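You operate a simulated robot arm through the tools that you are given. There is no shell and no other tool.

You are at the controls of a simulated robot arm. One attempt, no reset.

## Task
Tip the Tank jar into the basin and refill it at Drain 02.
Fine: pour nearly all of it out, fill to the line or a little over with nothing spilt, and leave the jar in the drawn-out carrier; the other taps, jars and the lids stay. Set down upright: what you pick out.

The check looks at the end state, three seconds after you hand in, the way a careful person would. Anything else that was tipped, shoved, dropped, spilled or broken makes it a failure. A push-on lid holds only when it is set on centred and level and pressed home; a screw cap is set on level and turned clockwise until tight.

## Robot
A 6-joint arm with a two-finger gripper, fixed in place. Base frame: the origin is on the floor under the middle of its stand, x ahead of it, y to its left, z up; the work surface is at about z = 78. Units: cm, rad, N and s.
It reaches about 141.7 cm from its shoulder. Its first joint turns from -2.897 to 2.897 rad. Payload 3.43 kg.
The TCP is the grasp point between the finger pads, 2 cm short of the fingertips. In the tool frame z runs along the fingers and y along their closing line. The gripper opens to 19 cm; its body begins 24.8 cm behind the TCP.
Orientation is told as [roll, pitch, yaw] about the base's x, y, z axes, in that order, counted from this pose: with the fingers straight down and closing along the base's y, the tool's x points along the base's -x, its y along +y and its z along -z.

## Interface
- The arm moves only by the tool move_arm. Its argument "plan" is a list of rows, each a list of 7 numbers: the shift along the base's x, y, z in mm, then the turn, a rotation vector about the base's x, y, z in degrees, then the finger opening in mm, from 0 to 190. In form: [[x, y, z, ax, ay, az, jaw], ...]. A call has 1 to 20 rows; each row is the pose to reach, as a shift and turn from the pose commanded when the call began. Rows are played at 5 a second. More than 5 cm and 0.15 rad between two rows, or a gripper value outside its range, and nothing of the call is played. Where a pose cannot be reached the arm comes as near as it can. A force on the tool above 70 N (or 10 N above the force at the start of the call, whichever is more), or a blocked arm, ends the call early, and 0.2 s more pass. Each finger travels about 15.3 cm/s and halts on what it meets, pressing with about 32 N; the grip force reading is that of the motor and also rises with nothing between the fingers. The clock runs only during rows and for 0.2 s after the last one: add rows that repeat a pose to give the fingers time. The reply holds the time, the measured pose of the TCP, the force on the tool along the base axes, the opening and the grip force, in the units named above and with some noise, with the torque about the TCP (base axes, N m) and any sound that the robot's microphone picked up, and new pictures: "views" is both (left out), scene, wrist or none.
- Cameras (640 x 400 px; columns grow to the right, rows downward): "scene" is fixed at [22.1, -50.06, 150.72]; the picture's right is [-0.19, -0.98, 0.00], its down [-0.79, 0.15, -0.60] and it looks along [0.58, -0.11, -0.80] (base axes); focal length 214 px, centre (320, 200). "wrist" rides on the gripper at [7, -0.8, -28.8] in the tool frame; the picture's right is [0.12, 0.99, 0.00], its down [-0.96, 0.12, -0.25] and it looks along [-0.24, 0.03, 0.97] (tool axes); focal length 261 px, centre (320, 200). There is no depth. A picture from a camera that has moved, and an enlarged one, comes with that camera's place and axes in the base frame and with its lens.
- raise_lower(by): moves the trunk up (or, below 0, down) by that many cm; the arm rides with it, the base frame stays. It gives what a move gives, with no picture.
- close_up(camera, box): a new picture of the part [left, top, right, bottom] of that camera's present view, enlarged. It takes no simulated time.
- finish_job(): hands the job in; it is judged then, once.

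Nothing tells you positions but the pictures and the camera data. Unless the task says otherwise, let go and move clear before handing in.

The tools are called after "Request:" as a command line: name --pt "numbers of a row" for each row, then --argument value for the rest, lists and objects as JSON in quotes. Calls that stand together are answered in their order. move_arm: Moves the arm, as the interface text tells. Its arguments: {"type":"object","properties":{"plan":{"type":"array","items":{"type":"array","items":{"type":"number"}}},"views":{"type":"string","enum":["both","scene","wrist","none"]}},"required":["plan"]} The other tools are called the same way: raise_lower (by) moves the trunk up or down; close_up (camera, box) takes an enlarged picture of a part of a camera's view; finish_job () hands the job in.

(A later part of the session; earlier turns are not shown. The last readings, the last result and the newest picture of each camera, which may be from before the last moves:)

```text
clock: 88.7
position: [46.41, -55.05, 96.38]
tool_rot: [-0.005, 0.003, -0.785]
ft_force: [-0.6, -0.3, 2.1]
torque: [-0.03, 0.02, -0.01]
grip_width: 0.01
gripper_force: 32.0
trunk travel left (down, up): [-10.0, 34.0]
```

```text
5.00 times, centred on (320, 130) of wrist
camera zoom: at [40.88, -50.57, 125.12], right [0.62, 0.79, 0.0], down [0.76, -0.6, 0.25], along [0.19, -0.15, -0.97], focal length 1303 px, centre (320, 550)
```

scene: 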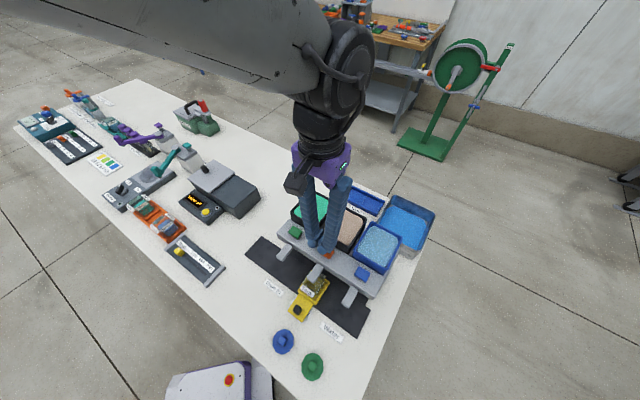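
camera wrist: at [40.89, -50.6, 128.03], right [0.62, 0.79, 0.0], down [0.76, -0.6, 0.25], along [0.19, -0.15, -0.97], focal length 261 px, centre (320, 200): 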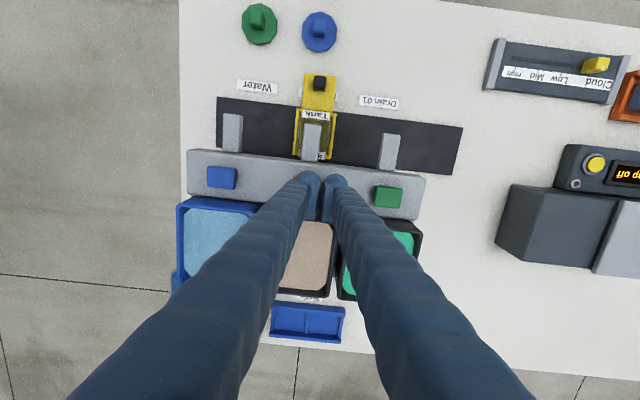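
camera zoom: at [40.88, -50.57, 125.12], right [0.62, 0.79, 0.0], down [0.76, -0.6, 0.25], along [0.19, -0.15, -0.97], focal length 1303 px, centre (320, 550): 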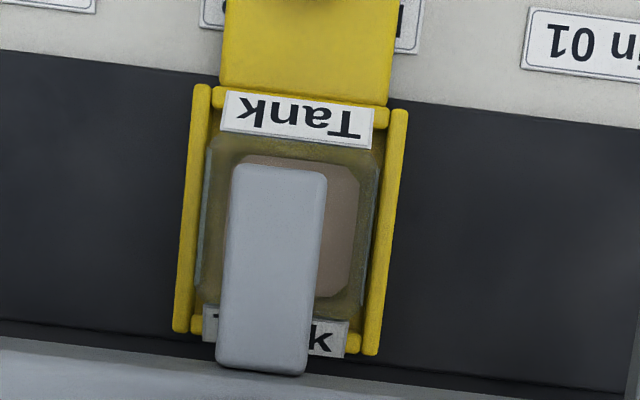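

Request:
close_up --camera "scene" --box '[305, 268, 325, 290]'

Request:
close_up --camera "wrist" --box '[305, 108, 345, 150]'

```text
16.00 times, centred on (315, 279) of scene
camera zoom: at [22.1, -50.06, 150.72], right [-0.19, -0.98, 0.0], down [-0.79, 0.15, -0.6], along [0.58, -0.11, -0.8], focal length 3432 px, centre (400, -1064)
```

zoom: 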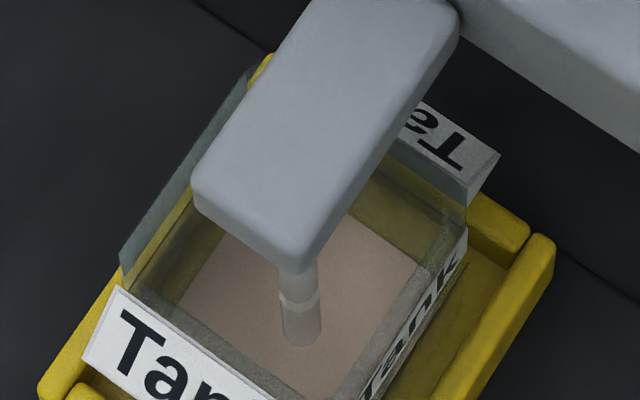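

```text
9.52 times, centred on (325, 129) of wrist
camera zoom: at [40.88, -50.57, 125.12], right [0.62, 0.79, 0.0], down [0.76, -0.6, 0.25], along [0.19, -0.15, -0.97], focal length 2482 px, centre (272, 876)
```

zoom: 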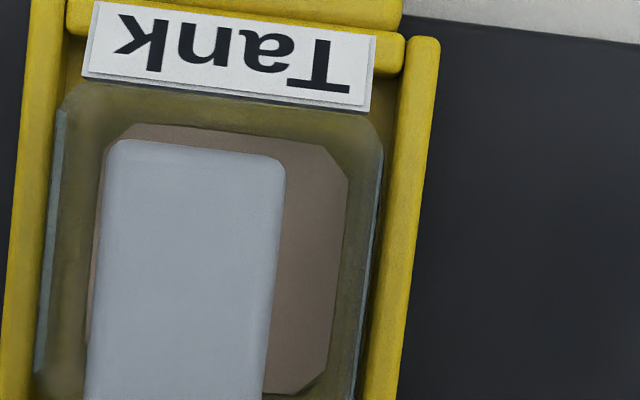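

The level is low and rising slowly, with the stream well inside the jar. I'll hold the tap for another 2 seconds.

Request:
move_arm --pt "0 0 0 0 0 0 0" --pt "0 0 0 0 0 0 0" --pt "0 0 0 0 0 0 0" --pt "0 0 0 0 0 0 0" --pt "0 0 0 0 0 0 0" --pt "0 0 0 0 0 0 0" --pt "0 0 0 0 0 0 0" --pt "0 0 0 0 0 0 0" --pt "0 0 0 0 0 0 0" --views "none"

Request:
close_up --camera "scene" --box '[305, 268, 325, 290]'

Request:
close_up --camera "wrist" --box '[305, 108, 345, 150]'

```text
clock: 90.7
position: [46.43, -55.09, 96.44]
tool_rot: [-0.003, 0.001, -0.784]
ft_force: [-1.0, -0.6, 2.4]
torque: [-0.02, -0.01, 0.02]
grip_width: 0.0
gripper_force: 32.4
trunk travel left (down, up): [-10.0, 34.0]
```

```text
16.00 times, centred on (315, 279) of scene
camera zoom: at [22.1, -50.06, 150.72], right [-0.19, -0.98, 0.0], down [-0.79, 0.15, -0.6], along [0.58, -0.11, -0.8], focal length 3432 px, centre (400, -1064)
```

zoom: 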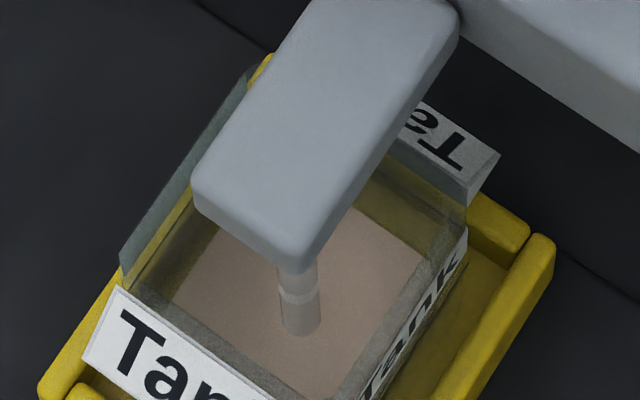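

```text
9.52 times, centred on (325, 129) of wrist
camera zoom: at [40.89, -50.57, 125.12], right [0.62, 0.79, 0.0], down [0.76, -0.6, 0.25], along [0.19, -0.15, -0.97], focal length 2482 px, centre (272, 876)
```

zoom: 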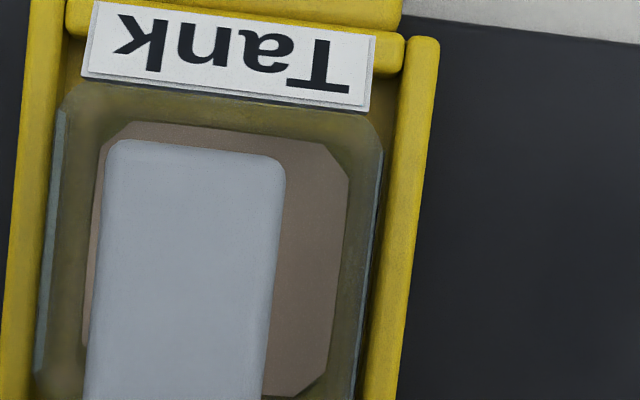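

Request:
close_up --camera "scene" --box '[312, 270, 322, 281]'

Request:
close_up --camera "scene" --box '[305, 276, 325, 292]'

```text
16.00 times, centred on (317, 276) of scene
camera zoom: at [22.1, -50.06, 150.72], right [-0.19, -0.98, 0.0], down [-0.79, 0.15, -0.6], along [0.58, -0.11, -0.8], focal length 3432 px, centre (368, -1008)
```

zoom: 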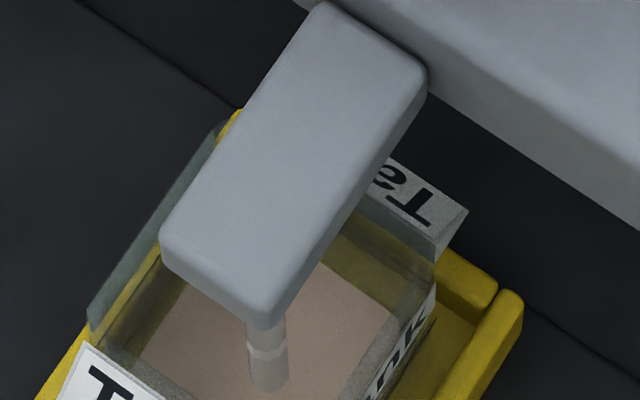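

```text
16.00 times, centred on (315, 284) of scene
camera zoom: at [22.1, -50.06, 150.72], right [-0.19, -0.98, 0.0], down [-0.79, 0.15, -0.6], along [0.58, -0.11, -0.8], focal length 3432 px, centre (400, -1144)
```

zoom: 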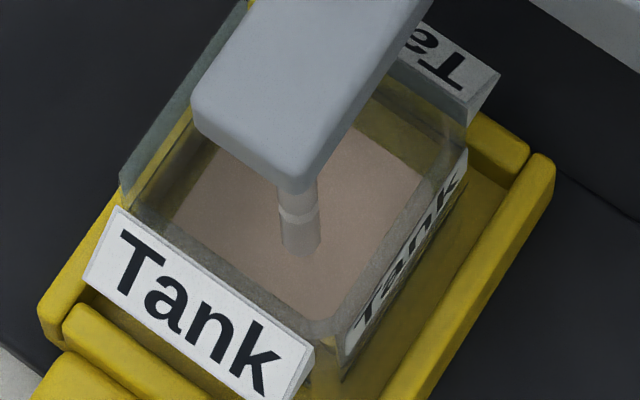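

Request:
move_arm --pt "0 0 0 0 0 0 0" --pt "0 0 0 0 0 0 0" --pt "0 0 0 0 0 0 0" --pt "0 0 0 0 0 0 0" --pt "0 0 0 0 0 0 0" --pt "0 0 0 0 0 0 0" --pt "0 0 0 0 0 0 0" --views "none"

Request:
close_up --camera "scene" --box '[305, 268, 325, 290]'

Request:
close_up --camera "wrist" --box '[305, 108, 345, 150]'

```text
clock: 92.3
position: [46.45, -54.99, 96.46]
tool_rot: [-0.004, 0.002, -0.784]
ft_force: [0.5, 0.2, 1.8]
torque: [-0.02, -0.02, 0.01]
grip_width: 0.0
gripper_force: 32.1
trunk travel left (down, up): [-10.0, 34.0]
```

```text
16.00 times, centred on (315, 279) of scene
camera zoom: at [22.1, -50.06, 150.72], right [-0.19, -0.98, 0.0], down [-0.79, 0.15, -0.6], along [0.58, -0.11, -0.8], focal length 3432 px, centre (400, -1064)
```

zoom: 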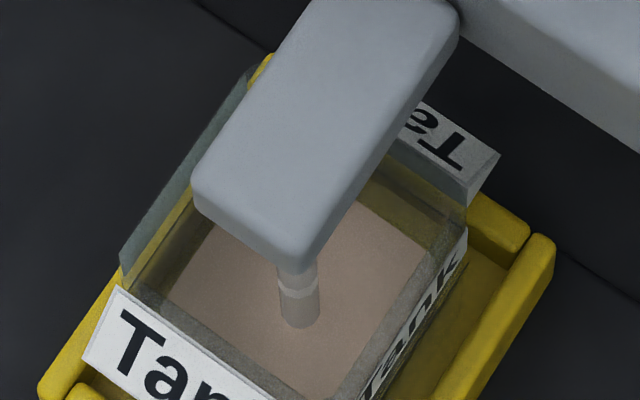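

```text
9.52 times, centred on (325, 129) of wrist
camera zoom: at [40.89, -50.56, 125.12], right [0.62, 0.79, 0.0], down [0.76, -0.6, 0.25], along [0.19, -0.15, -0.97], focal length 2482 px, centre (272, 876)
```

zoom: 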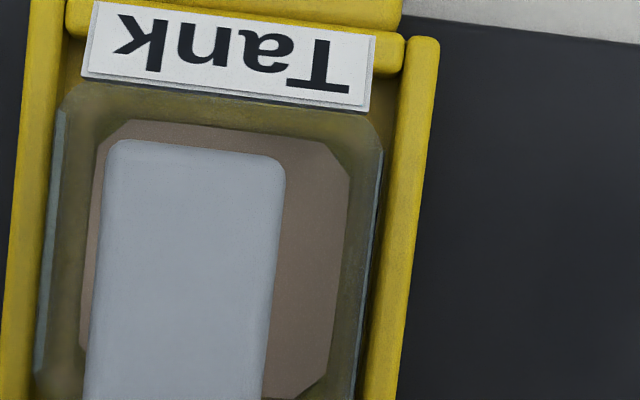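

Request:
move_arm --pt "0 0 0 0 0 0 0" --pt "0 0 0 0 0 0 0" --pt "0 0 0 0 0 0 0" --pt "0 0 0 0 0 0 0" --pt "0 0 0 0 0 0 0" --pt "0 0 0 0 0 0 0" --pt "0 0 0 0 0 0 0" --pt "0 0 0 0 0 0 0" --views "none"

Request:
close_up --camera "scene" --box '[305, 268, 325, 290]'

Request:
close_up --camera "wrist" --box '[305, 108, 345, 150]'

```text
clock: 94.1
position: [46.4, -55.11, 96.45]
tool_rot: [-0.002, 0.002, -0.786]
ft_force: [0.4, -0.6, 1.6]
torque: [-0.03, 0.02, 0.03]
grip_width: 0.0
gripper_force: 31.5
trunk travel left (down, up): [-10.0, 34.0]
```

```text
16.00 times, centred on (315, 279) of scene
camera zoom: at [22.1, -50.06, 150.72], right [-0.19, -0.98, 0.0], down [-0.79, 0.15, -0.6], along [0.58, -0.11, -0.8], focal length 3432 px, centre (400, -1064)
```

zoom: 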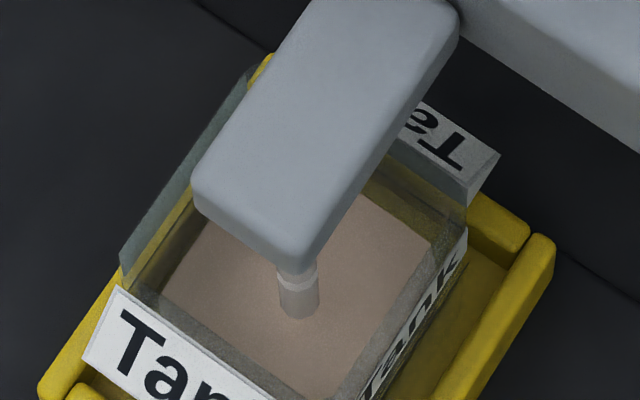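

```text
9.52 times, centred on (325, 129) of wrist
camera zoom: at [40.89, -50.57, 125.12], right [0.62, 0.79, 0.0], down [0.76, -0.6, 0.25], along [0.19, -0.15, -0.97], focal length 2482 px, centre (272, 876)
```

zoom: 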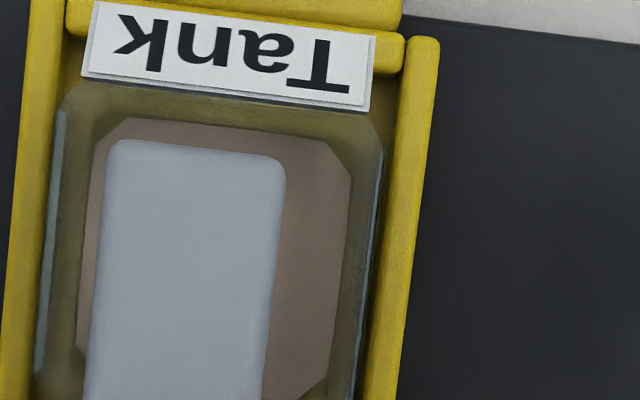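

The level is about 2.5 cm by the stream's impact point, and I estimate the line at 3.0–3.3 cm. I'll run it for another 0.8 s, release, and check the level precisely before any top-up.

Request:
move_arm --pt "0 0 0 0 0 0 0" --pt "0 0 0 0 0 0 0" --pt "0 0 0 0 0 0 0" --pt "0 0 6 0 0 0 0" --pt "0 0 20 0 0 0 0" --pt "0 0 50 0 0 0 0" --pt "0 0 70 0 0 0 0" --pt "0 0 70 0 0 0 0"

Request:
close_up --camera "scene" --box '[305, 268, 325, 290]'

Request:
close_up --camera "scene" --box '[290, 230, 350, 290]'

Request:
close_up --camera "wrist" --box '[290, 120, 350, 180]'

```text
clock: 95.9
position: [46.42, -54.99, 103.33]
tool_rot: [-0.005, 0.002, -0.787]
ft_force: [-0.5, 0.2, 0.6]
torque: [0.01, 0.04, 0.02]
grip_width: 0.01
gripper_force: 32.0
trunk travel left (down, up): [-10.0, 34.0]
camera wrist: at [40.88, -50.6, 132.13], right [0.62, 0.79, 0.0], down [0.76, -0.6, 0.25], along [0.19, -0.15, -0.97], focal length 261 px, centre (320, 200)
```

scene: 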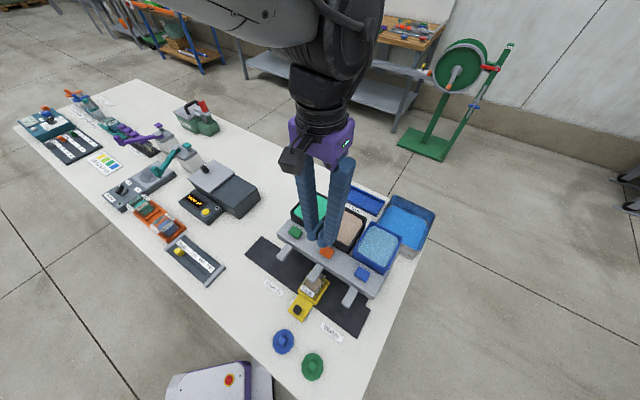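
wrist: 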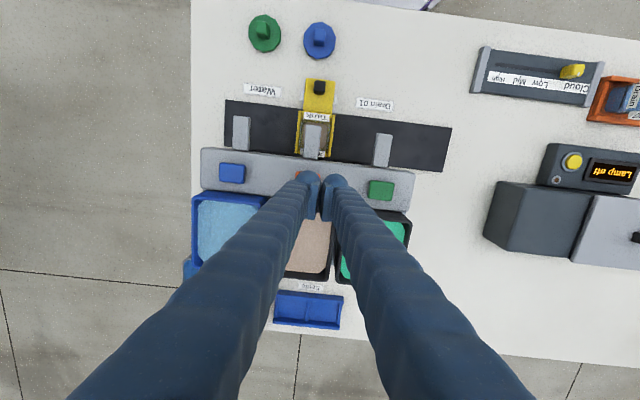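

```text
16.00 times, centred on (315, 279) of scene
camera zoom: at [22.1, -50.06, 150.72], right [-0.19, -0.98, 0.0], down [-0.79, 0.15, -0.6], along [0.58, -0.11, -0.8], focal length 3432 px, centre (400, -1064)
```

zoom: 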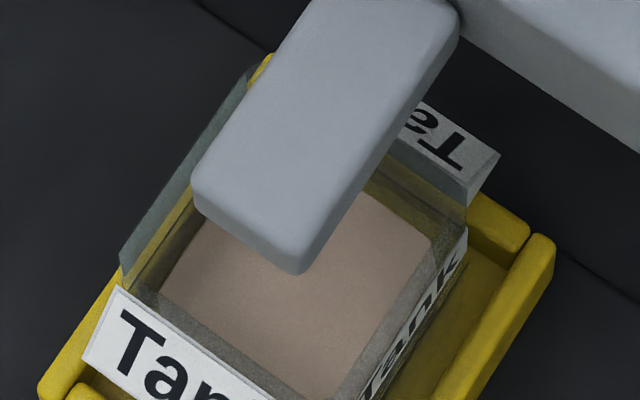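

```text
6.67 times, centred on (320, 260) of scene
camera zoom: at [22.1, -50.06, 150.72], right [-0.19, -0.98, 0.0], down [-0.79, 0.15, -0.6], along [0.58, -0.11, -0.8], focal length 1430 px, centre (320, -200)
```

zoom: 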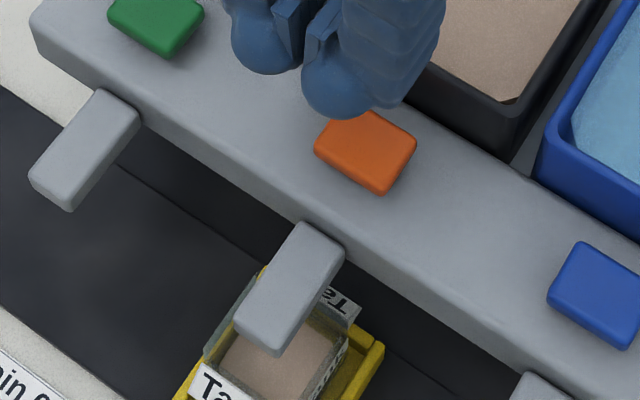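

```text
6.67 times, centred on (320, 150) of wrist
camera zoom: at [40.88, -50.6, 132.13], right [0.62, 0.79, 0.0], down [0.76, -0.6, 0.25], along [0.19, -0.15, -0.97], focal length 1738 px, centre (320, 533)
```

zoom: 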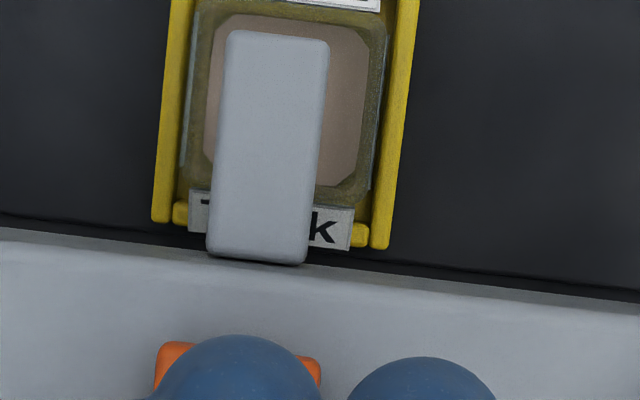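

The tap shut off when I released it. To compare the level with the line, I'll look at the jar obliquely from the near side with the wrist camera.

Request:
move_arm --pt "-10 3 25 0 0 7.5 20" --pt "-28 6 45 0 0 15 50" --pt "-50 10 55 0 0 22.5 80" --pt "-75 14 60 0 0 30 110" --pt "-95 18 60 0 0 37.5 130" --pt "-115 22 60 0 0 45 140" --pt "-115 22 60 0 0 45 140" --views "none"

Request:
move_arm --pt "-10 0 -5 0 -5 0 140" --pt "-22 0 -15 0 -10 0 140" --pt "-34 0 -30 0 -15 0 140" --pt "-46 0 -50 0 -20 0 140" --pt "-56 0 -70 0 -25 0 140" --pt "-60 0 -80 0 -28 0 140" --pt "-60 0 -80 0 -28 0 140" --views "wrist"

```text
clock: 97.5
position: [34.87, -52.86, 109.44]
tool_rot: [-0.003, 0.003, 0.003]
ft_force: [-0.9, 0.1, 0.8]
torque: [-0.06, -0.03, 0.01]
grip_width: 14.01
gripper_force: 0.0
trunk travel left (down, up): [-10.0, 34.0]
```

```text
clock: 99.1
position: [28.96, -53.04, 101.5]
tool_rot: [-0.001, -0.489, 0.001]
ft_force: [0.4, -0.3, -0.3]
torque: [0.06, 0.01, 0.03]
grip_width: 13.99
gripper_force: 0.1
trunk travel left (down, up): [-10.0, 34.0]
camera wrist: at [9.13, -53.69, 123.52], right [-0.1, 0.99, -0.06], down [0.73, 0.12, 0.67], along [0.67, 0.03, -0.74], focal length 261 px, centre (320, 200)
```

wrist: 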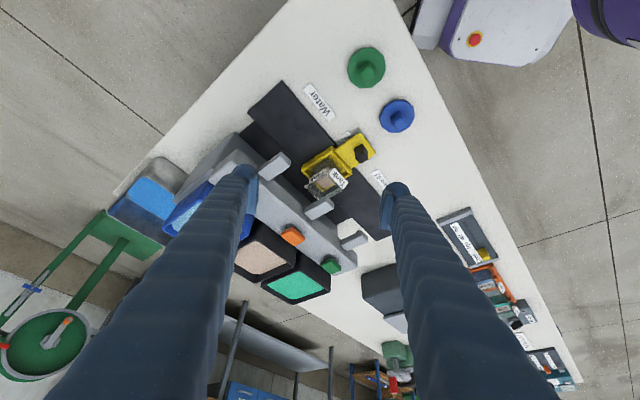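

Request:
close_up --camera "wrist" --box '[300, 155, 355, 205]'

Request:
close_up --camera "wrist" --box '[305, 160, 345, 200]'

```text
8.00 times, centred on (328, 180) of wrist
camera zoom: at [9.13, -53.69, 123.52], right [-0.1, 0.99, -0.06], down [0.73, 0.12, 0.67], along [0.67, 0.03, -0.74], focal length 2085 px, centre (260, 360)
```

zoom: 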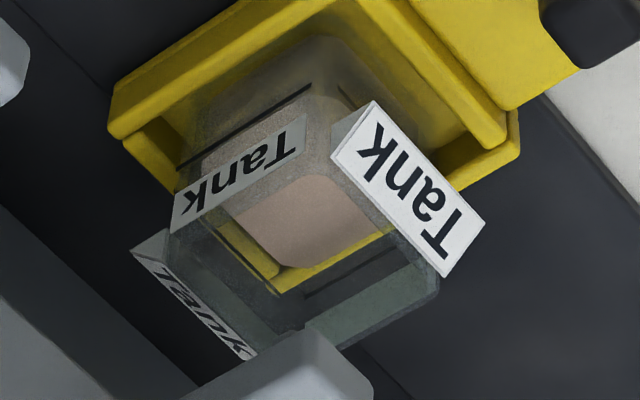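

```text
10.00 times, centred on (325, 180) of wrist
camera zoom: at [9.13, -53.69, 123.52], right [-0.1, 0.99, -0.06], down [0.73, 0.12, 0.67], along [0.67, 0.03, -0.74], focal length 2606 px, centre (270, 400)
```

zoom: 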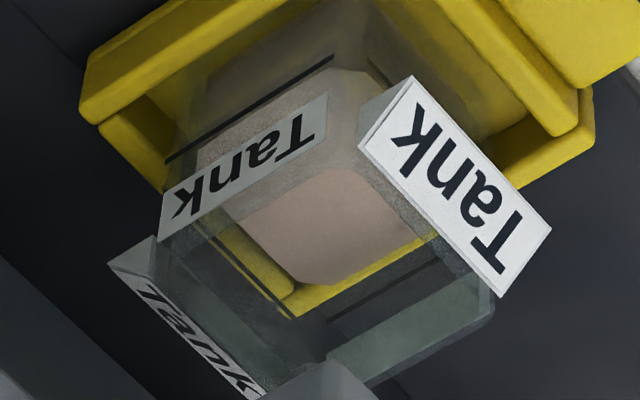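

Request:
close_up --camera "wrist" --box '[308, 162, 336, 182]'

Request:
close_up --camera "wrist" --box '[316, 176, 346, 196]'

```text
16.00 times, centred on (322, 172) of wrist
camera zoom: at [9.13, -53.69, 123.52], right [-0.1, 0.99, -0.06], down [0.73, 0.12, 0.67], along [0.67, 0.03, -0.74], focal length 4170 px, centre (288, 648)
```

zoom: 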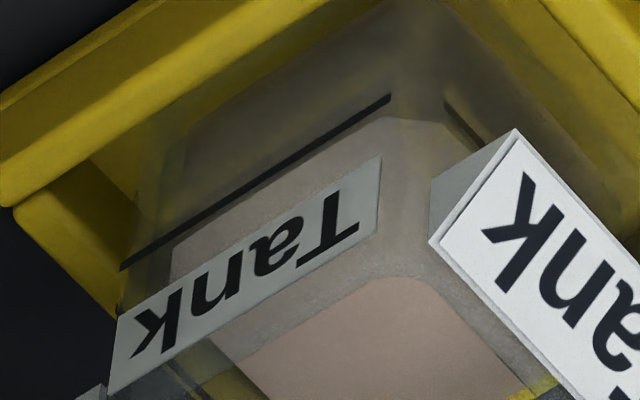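

```text
16.00 times, centred on (331, 186) of wrist
camera zoom: at [9.13, -53.69, 123.52], right [-0.1, 0.99, -0.06], down [0.73, 0.12, 0.67], along [0.67, 0.03, -0.74], focal length 4170 px, centre (144, 424)
```

zoom: 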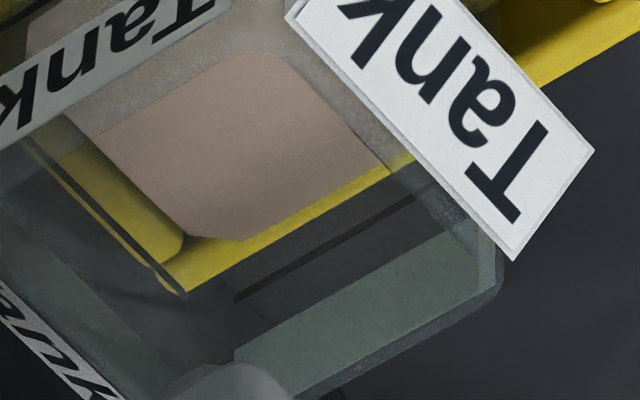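

This view is clear: the line on both faces is at z ≈ 83.0 and the liquid surface at z ≈ 82.54, about 0.45 cm short. The flow raises the level about 0.39 cm/s, so about 1.5 s more will bring it just over the line. I'll go back to the button.

Request:
move_arm --pt "4 0 10 0 4 0 140" --pt "14 0 30 0 9 0 130" --pt "26 0 50 0 14 0 110" --pt "38 0 65 0 19 0 90" --pt "50 0 75 0 24 0 60" --pt "60 0 80 0 28 0 30" --pt "60 0 80 0 28 0 0" --views "none"

Request:
move_arm --pt "20 -4 0 0 0 -7.5 0" --pt "40 -8 0 0 0 -15 0" --pt "60 -12 0 0 0 -22.5 0" --pt "80 -16 0 0 0 -30 0" --pt "100 -20 0 0 0 -37.5 0" --pt "115 -22 0 0 0 -45 0" --pt "115 -22 -30 0 0 -45 0" --pt "115 -22 -60 0 0 -45 0" --pt "115 -22 -60 0 0 -45 0"

Request:
close_up --camera "scene" --box '[290, 230, 350, 290]'

Request:
close_up --camera "wrist" --box '[290, 120, 350, 180]'

```text
clock: 100.7
position: [34.7, -52.9, 109.45]
tool_rot: [-0.004, 0.002, 0.0]
ft_force: [-1.3, 0.6, 0.6]
torque: [-0.01, 0.04, 0.01]
grip_width: 0.0
gripper_force: 31.9
trunk travel left (down, up): [-10.0, 34.0]
```

```text
clock: 102.7
position: [46.36, -55.04, 103.38]
tool_rot: [-0.003, 0.0, -0.786]
ft_force: [0.8, -0.6, -0.2]
torque: [0.08, 0.01, 0.04]
grip_width: 0.01
gripper_force: 31.6
trunk travel left (down, up): [-10.0, 34.0]
camera wrist: at [40.79, -50.6, 132.03], right [0.62, 0.79, 0.0], down [0.76, -0.6, 0.25], along [0.19, -0.15, -0.97], focal length 261 px, centre (320, 200)
```

scene: 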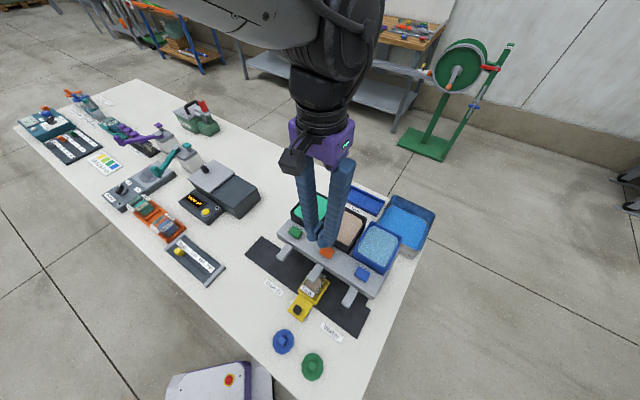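
wrist: 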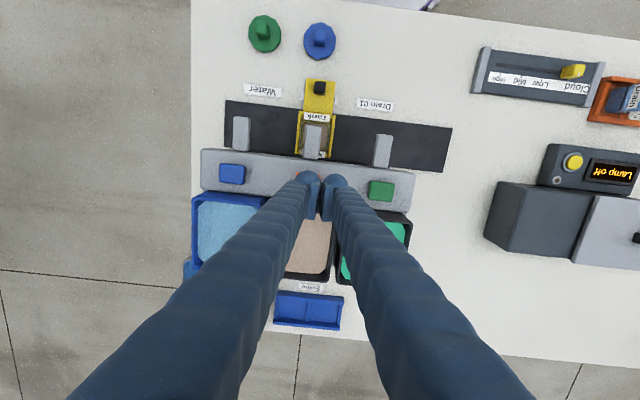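

```text
6.67 times, centred on (320, 260) of scene
camera zoom: at [22.1, -50.06, 150.72], right [-0.19, -0.98, 0.0], down [-0.79, 0.15, -0.6], along [0.58, -0.11, -0.8], focal length 1430 px, centre (320, -200)
```

zoom: 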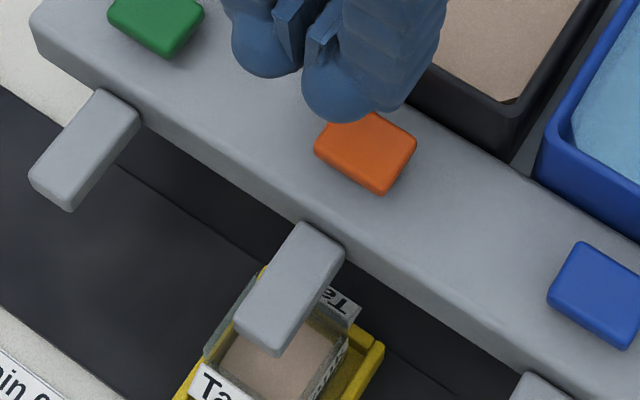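

```text
6.67 times, centred on (320, 150) of wrist
camera zoom: at [40.79, -50.6, 132.03], right [0.62, 0.79, 0.0], down [0.76, -0.6, 0.25], along [0.19, -0.15, -0.97], focal length 1738 px, centre (320, 533)
```

zoom: 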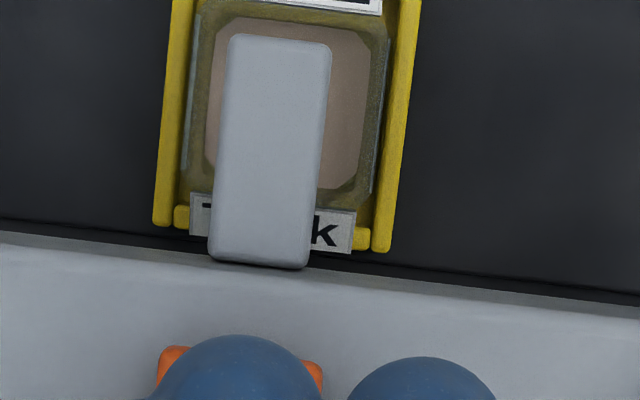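

Request:
move_arm --pt "0 0 -25 0 0 0 0" --pt "0 0 -50 0 0 0 0" --pt "0 0 -63 0 0 0 0" --pt "0 0 -63 0 0 0 0" --views "none"

Request:
close_up --camera "scene" --box '[290, 230, 350, 290]'

```text
clock: 103.7
position: [46.46, -55.07, 96.92]
tool_rot: [-0.003, 0.002, -0.786]
ft_force: [0.6, -0.1, -0.6]
torque: [0.03, 0.02, 0.02]
grip_width: 0.01
gripper_force: 32.2
trunk travel left (down, up): [-10.0, 34.0]
```

```text
6.67 times, centred on (320, 260) of scene
camera zoom: at [22.1, -50.06, 150.72], right [-0.19, -0.98, 0.0], down [-0.79, 0.15, -0.6], along [0.58, -0.11, -0.8], focal length 1430 px, centre (320, -200)
```

zoom: 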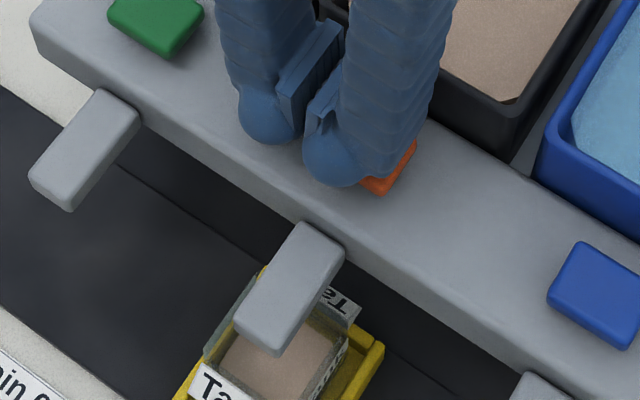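

The fingertip is just above the button and nothing is flowing. I'll press for about 1.6 s, then release.

Request:
move_arm --pt "0 0 -6.5 0 0 0 0" --pt "0 0 -6.5 0 0 0 0" --pt "0 0 -6.5 0 0 0 0" --pt "0 0 -6.5 0 0 0 0" --pt "0 0 -6.5 0 0 0 0" --pt "0 0 -6.5 0 0 0 0" --pt "0 0 -6.5 0 0 0 0" --pt "0 0 -6.5 0 0 0 0" --pt "0 0 1 0 0 0 0" --pt "0 0 20 0 0 0 0" --pt "0 0 60 0 0 0 0" --pt "0 0 65 0 0 0 0" --pt "0 0 65 0 0 0 0"

Request:
close_up --camera "scene" --box '[305, 268, 325, 290]'

Request:
close_up --camera "scene" --box '[290, 230, 350, 290]'

```text
clock: 106.5
position: [46.41, -55.03, 103.53]
tool_rot: [-0.004, 0.002, -0.784]
ft_force: [-1.2, -0.2, -0.8]
torque: [-0.01, 0.0, 0.0]
grip_width: 0.01
gripper_force: 32.6
trunk travel left (down, up): [-10.0, 34.0]
camera wrist: at [40.84, -50.6, 132.21], right [0.62, 0.79, 0.0], down [0.76, -0.6, 0.25], along [0.19, -0.15, -0.97], focal length 261 px, centre (320, 200)
```

scene: 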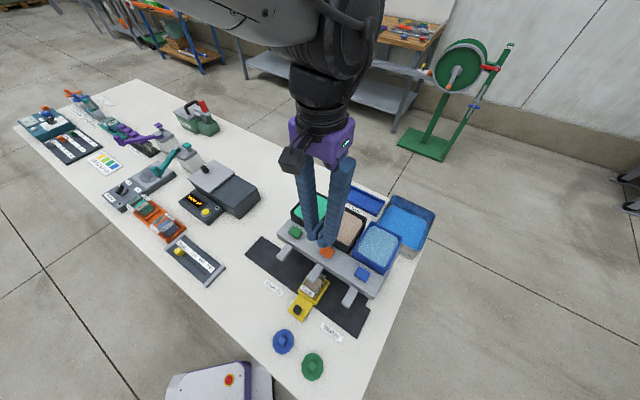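
wrist: 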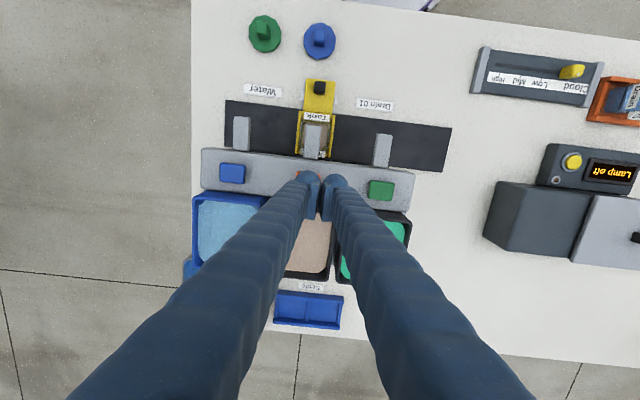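

```text
16.00 times, centred on (315, 279) of scene
camera zoom: at [22.1, -50.06, 150.72], right [-0.19, -0.98, 0.0], down [-0.79, 0.15, -0.6], along [0.58, -0.11, -0.8], focal length 3432 px, centre (400, -1064)
```

zoom: 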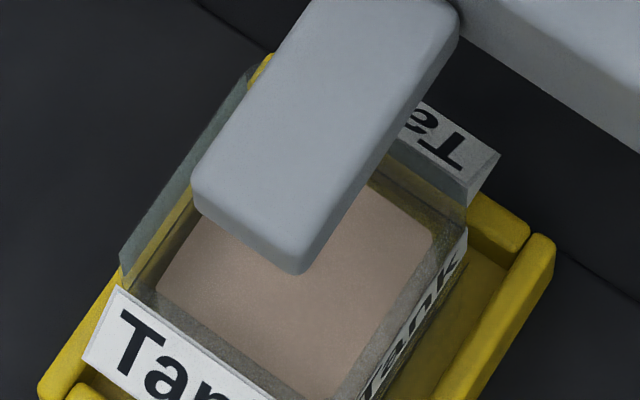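

```text
6.67 times, centred on (320, 260) of scene
camera zoom: at [22.1, -50.06, 150.72], right [-0.19, -0.98, 0.0], down [-0.79, 0.15, -0.6], along [0.58, -0.11, -0.8], focal length 1430 px, centre (320, -200)
```

zoom: 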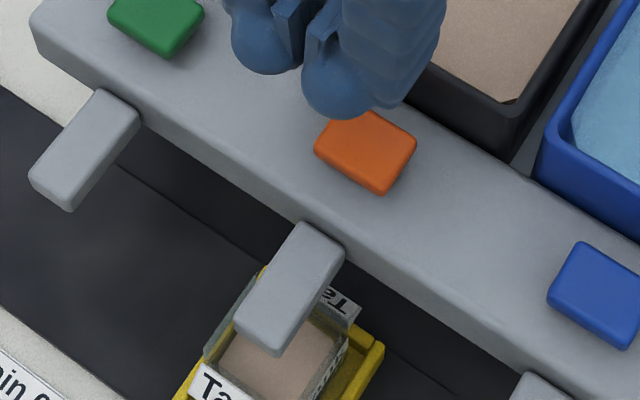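

The tap is off again. I'll repeat the oblique look to check the level against the line.

Request:
move_arm --pt "-10 3 25 0 0 7.5 20" --pt "-28 6 45 0 0 15 50" --pt "-50 10 55 0 0 22.5 80" --pt "-75 14 60 0 0 30 110" --pt "-95 18 60 0 0 37.5 130" --pt "-115 22 60 0 0 45 140" --pt "-115 22 60 0 0 45 140" --views "none"

Request:
move_arm --pt "-10 0 -5 0 -5 0 140" --pt "-22 0 -15 0 -10 0 140" --pt "-34 0 -30 0 -15 0 140" --pt "-46 0 -50 0 -20 0 140" --pt "-56 0 -70 0 -25 0 140" --pt "-60 0 -80 0 -28 0 140" --pt "-60 0 -80 0 -28 0 140" --pt "-60 0 -80 0 -28 0 140" --views "wrist"

Request:
close_up --camera "wrist" --box '[308, 162, 336, 182]'

Request:
close_up --camera "wrist" --box '[316, 176, 346, 196]'

Request:
close_up --camera "wrist" --box '[300, 155, 355, 205]'

```text
clock: 108.1
position: [34.99, -52.81, 109.73]
tool_rot: [-0.002, 0.003, 0.001]
ft_force: [-0.4, 0.5, -0.5]
torque: [-0.04, -0.01, -0.03]
grip_width: 14.02
gripper_force: 0.1
trunk travel left (down, up): [-10.0, 34.0]
```

```text
clock: 109.9
position: [28.83, -52.91, 101.61]
tool_rot: [-0.001, -0.488, 0.0]
ft_force: [-0.3, 0.0, 0.0]
torque: [0.0, 0.02, -0.02]
grip_width: 14.04
gripper_force: 0.1
trunk travel left (down, up): [-10.0, 34.0]
camera wrist: at [9.1, -53.64, 123.61], right [-0.1, 0.99, -0.06], down [0.73, 0.12, 0.67], along [0.67, 0.03, -0.74], focal length 261 px, centre (320, 200)
```

wrist: 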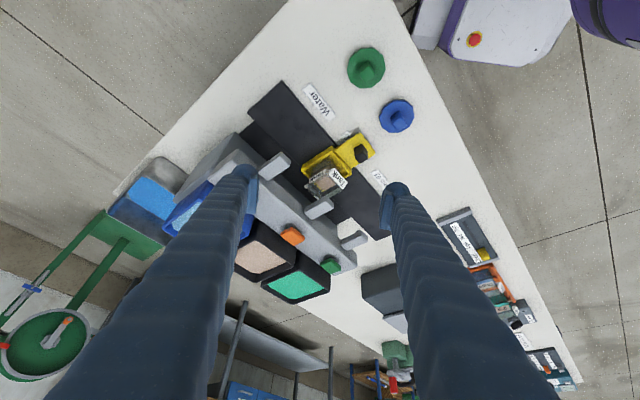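

```text
16.00 times, centred on (322, 172) of wrist
camera zoom: at [9.1, -53.64, 123.61], right [-0.1, 0.99, -0.06], down [0.73, 0.12, 0.67], along [0.67, 0.03, -0.74], focal length 4170 px, centre (288, 648)
```

zoom: 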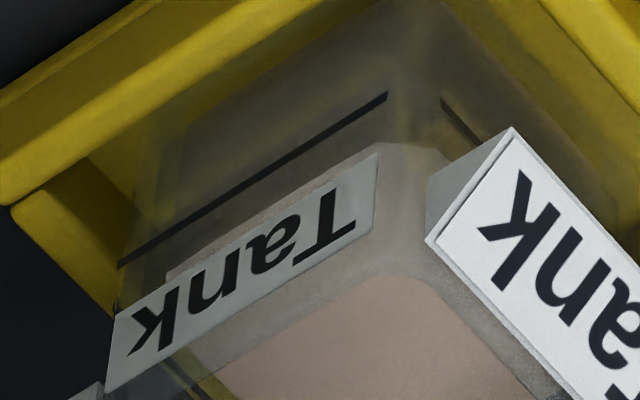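

```text
16.00 times, centred on (331, 186) of wrist
camera zoom: at [9.1, -53.64, 123.61], right [-0.1, 0.99, -0.06], down [0.73, 0.12, 0.67], along [0.67, 0.03, -0.74], focal length 4170 px, centre (144, 424)
```

zoom: 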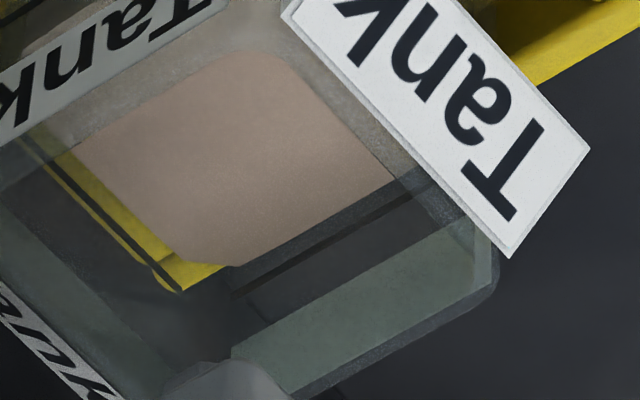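

```text
8.00 times, centred on (328, 180) of wrist
camera zoom: at [9.1, -53.64, 123.61], right [-0.1, 0.99, -0.06], down [0.73, 0.12, 0.67], along [0.67, 0.03, -0.74], focal length 2085 px, centre (260, 360)
```

zoom: 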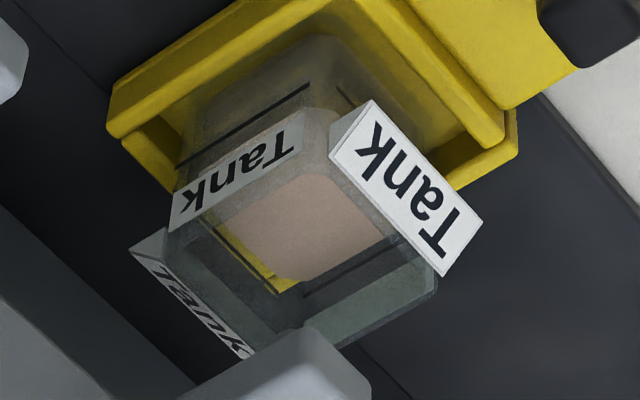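

The surface is now at z ≈ 83.18 against the line at ≈ 83.04, so it's a little over, with 3 cm of freeboard. I'll go back to the knob to draw the carrier out.

Request:
move_arm --pt "4 0 10 0 4 0 140" --pt "14 0 30 0 9 0 130" --pt "26 0 50 0 14 0 110" --pt "38 0 65 0 19 0 90" --pt "50 0 75 0 24 0 70" --pt "60 0 80 0 28 0 50" --pt "60 0 80 0 28 0 45" --views "none"

Request:
move_arm --pt "0 12 0 0 0 -7.5 45" --pt "0 24 0 0 0 -15 45" --pt "0 36 -10 0 0 -22.5 45" --pt "0 48 -30 0 0 -30 45" --pt "0 60 -60 0 0 -37.5 45" --pt "0 71 -95 0 0 -45 45" --pt "0 71 -95 0 0 -45 45"

Request:
close_up --camera "wrist" --box '[250, 130, 410, 290]'

```text
clock: 111.5
position: [35.12, -52.85, 109.56]
tool_rot: [-0.005, 0.002, 0.0]
ft_force: [0.4, -0.4, -0.7]
torque: [0.05, 0.0, -0.01]
grip_width: 4.49
gripper_force: 0.1
trunk travel left (down, up): [-10.0, 34.0]
```

```text
clock: 113.1
position: [34.84, -45.73, 100.15]
tool_rot: [-0.003, -0.001, -0.788]
ft_force: [-0.4, -0.8, 0.1]
torque: [0.03, 0.0, 0.05]
grip_width: 4.52
gripper_force: 0.1
trunk travel left (down, up): [-10.0, 34.0]
camera wrist: at [29.28, -41.31, 128.84], right [0.62, 0.79, 0.0], down [0.76, -0.6, 0.25], along [0.19, -0.15, -0.97], focal length 261 px, centre (320, 200)
```

scene: 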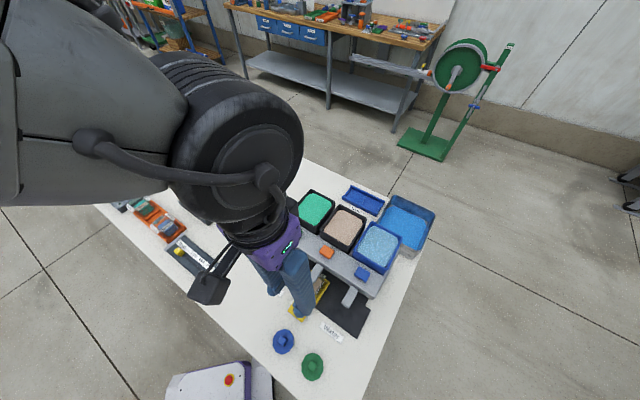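
wrist: 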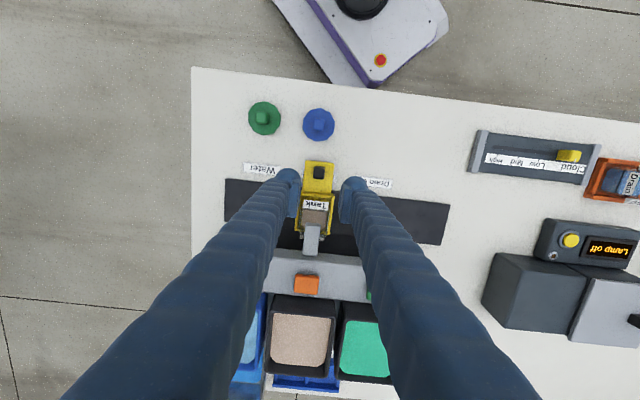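

```text
2.50 times, centred on (330, 210) of wrist
camera zoom: at [29.28, -41.31, 128.84], right [0.62, 0.79, 0.0], down [0.76, -0.6, 0.25], along [0.19, -0.15, -0.97], focal length 652 px, centre (295, 175)
```

zoom: 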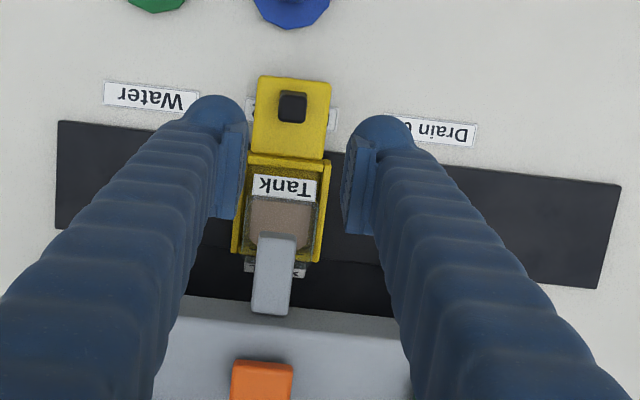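

Request:
move_arm --pt "-2 0 -40 0 0 0 45" --pt "-3 0 -85 0 0 0 45" --pt "-3 0 -125 0 0 0 45" --pt "-3 0 -155 0 0 0 45" --pt "-3 0 -172 0 0 0 45" --pt "-3 0 -172 0 0 0 45" --views "none"

Request:
close_up --camera "wrist" --box '[250, 110, 410, 290]'

```text
clock: 114.5
position: [34.53, -45.75, 83.06]
tool_rot: [-0.003, 0.001, -0.785]
ft_force: [-0.4, -0.1, 0.5]
torque: [0.04, 0.0, -0.01]
grip_width: 4.51
gripper_force: 0.0
trunk travel left (down, up): [-10.0, 34.0]
```

```text
2.22 times, centred on (330, 200) of wrist
camera zoom: at [28.99, -41.35, 111.77], right [0.62, 0.79, 0.0], down [0.76, -0.6, 0.25], along [0.19, -0.15, -0.97], focal length 579 px, centre (298, 200)
```

zoom: 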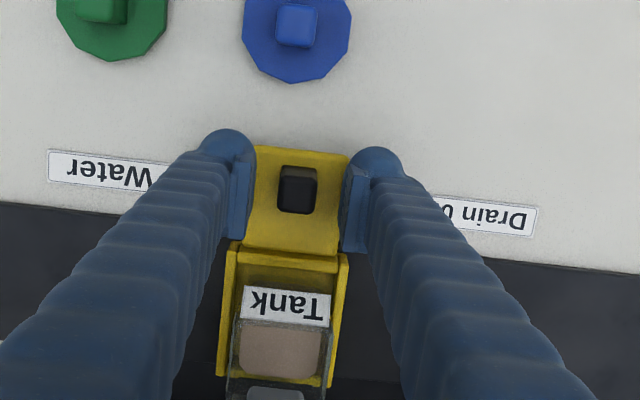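

The alignment is the same as before. I'll close to a loose straddle and start drawing the carrier out slowly.

Request:
move_arm --pt "0 0 0 0 0 0 36" --pt "0 0 0 0 0 0 28" --pt "0 0 0 0 0 0 23" --pt "0 0 0 0 0 0 21" --pt "0 0 0 0 0 0 21" --pt "1 1 0 0 0 0 21" --pt "2.5 2.5 0 0 0 0 21" --pt "5 5 0 0 0 0 21" --pt "8.5 8.5 0 0 0 0 21" --pt "13 13 0 0 0 0 21" --pt "18 18 0 0 0 0 21" --pt "23.5 23.7 0 0 0 0 21" --pt "29 29.2 0 0 0 0 21" --pt "34.5 34.7 0 0 0 0 21" --pt "40 40.2 0 0 0 0 21" --pt "45 45.3 0 0 0 0 21" --pt "49.5 49.8 0 0 0 0 21" --pt "53 53.3 0 0 0 0 21" --pt "55 55.3 0 0 0 0 21" --pt "56 56.3 0 0 0 0 21"

Request:
close_up --camera "wrist" --box '[250, 110, 410, 290]'

```text
clock: 118.7
position: [40.24, -40.07, 82.94]
tool_rot: [-0.003, 0.002, -0.785]
ft_force: [-0.5, -0.9, 0.3]
torque: [0.02, -0.01, 0.01]
grip_width: 2.12
gripper_force: 1.0
trunk travel left (down, up): [-10.0, 34.0]
camera wrist: at [34.64, -35.63, 111.61], right [0.62, 0.79, 0.0], down [0.76, -0.6, 0.25], along [0.19, -0.15, -0.97], focal length 261 px, centre (320, 200)
```

scene: 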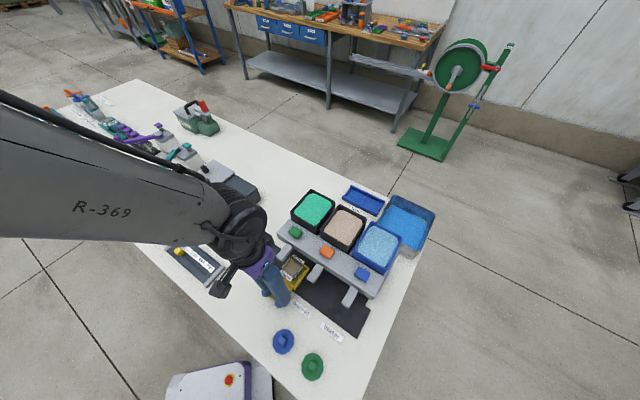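
wrist: 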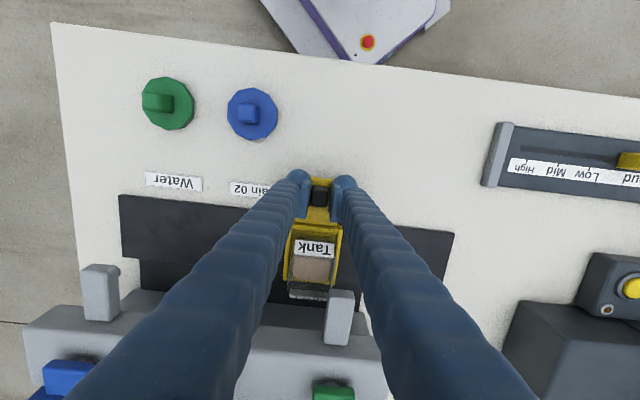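

```text
2.22 times, centred on (330, 200) of wrist
camera zoom: at [34.64, -35.63, 111.61], right [0.62, 0.79, 0.0], down [0.76, -0.6, 0.25], along [0.19, -0.15, -0.97], focal length 579 px, centre (298, 200)
```

zoom: 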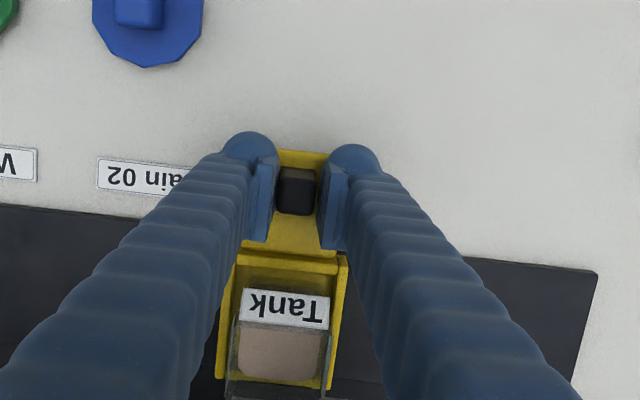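

Request:
move_arm --pt "1 1 0 0 0 0 21" --pt "3 3 0 0 0 0 21" --pt "6 6 0 0 0 0 21" --pt "10 10 0 0 0 0 21" --pt "15 15 0 0 0 0 21" --pt "20.5 20.6 0 0 0 0 21" --pt "26 26.1 0 0 0 0 21" --pt "31.5 31.6 0 0 0 0 21" --pt "37 37.1 0 0 0 0 21" --pt "42.5 42.7 0 0 0 0 21" --pt "48 48.2 0 0 0 0 21" --pt "53.5 53.7 0 0 0 0 21" --pt "59 59.2 0 0 0 0 21" --pt "64.5 64.8 0 0 0 0 21" --pt "70 70.3 0 0 0 0 21" --pt "75.5 75.8 0 0 0 0 21" --pt "80.5 80.8 0 0 0 0 21" --pt "84.5 84.8 0 0 0 0 21" --pt "87.5 87.8 0 0 0 0 21" --pt "89 89.3 0 0 0 0 21"

Request:
close_up --camera "wrist" --box '[250, 110, 410, 290]'

Request:
close_up --camera "scene" --box '[230, 220, 310, 290]'

```text
clock: 122.9
position: [49.15, -31.25, 82.89]
tool_rot: [-0.004, 0.002, -0.787]
ft_force: [-0.2, -0.3, 0.2]
torque: [0.0, 0.02, 0.01]
grip_width: 2.11
gripper_force: 0.2
trunk travel left (down, up): [-10.0, 34.0]
camera wrist: at [43.62, -26.79, 111.58], right [0.62, 0.79, 0.0], down [0.76, -0.6, 0.25], along [0.19, -0.15, -0.97], focal length 261 px, centre (320, 200)
```

scene: 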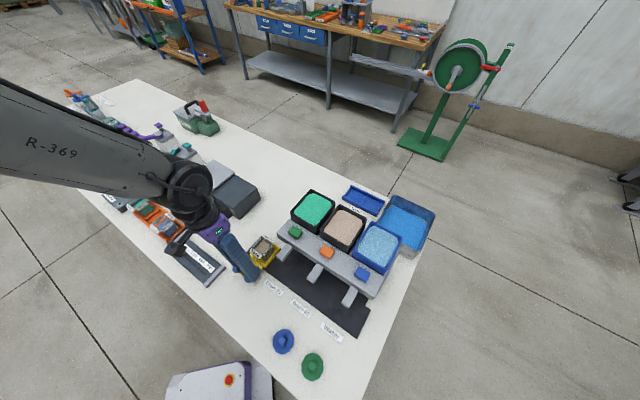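
wrist: 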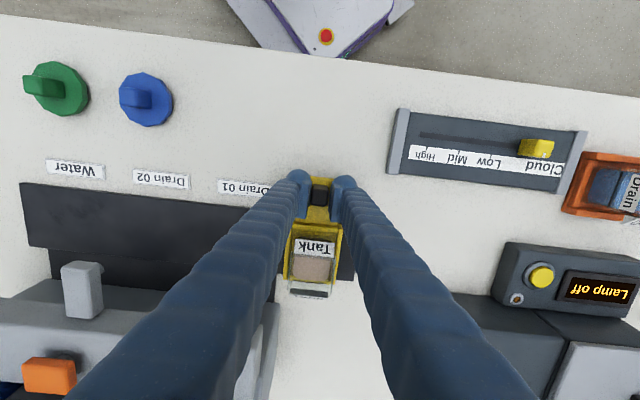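

```text
2.22 times, centred on (330, 200) of wrist
camera zoom: at [43.62, -26.79, 111.58], right [0.62, 0.79, 0.0], down [0.76, -0.6, 0.25], along [0.19, -0.15, -0.97], focal length 579 px, centre (298, 200)
```

zoom: 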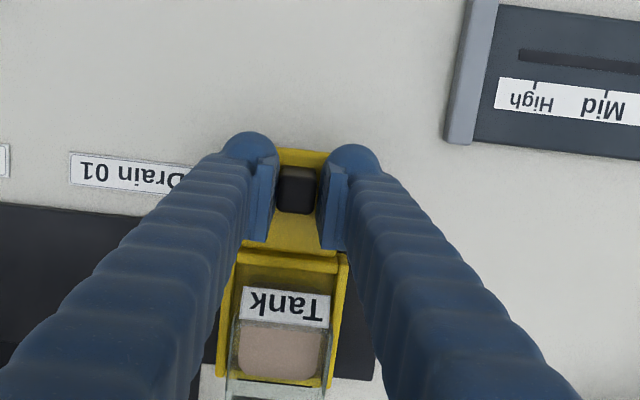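

```text
5.71 times, centred on (270, 255) of scene
camera zoom: at [22.1, -50.06, 150.72], right [-0.19, -0.98, 0.0], down [-0.79, 0.15, -0.6], along [0.58, -0.11, -0.8], focal length 1226 px, centre (606, -114)
```

zoom: 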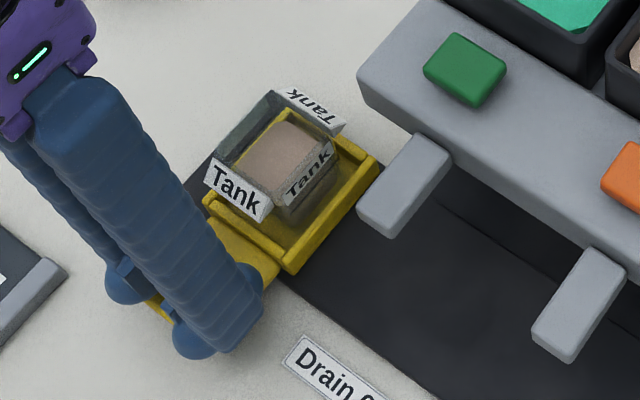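

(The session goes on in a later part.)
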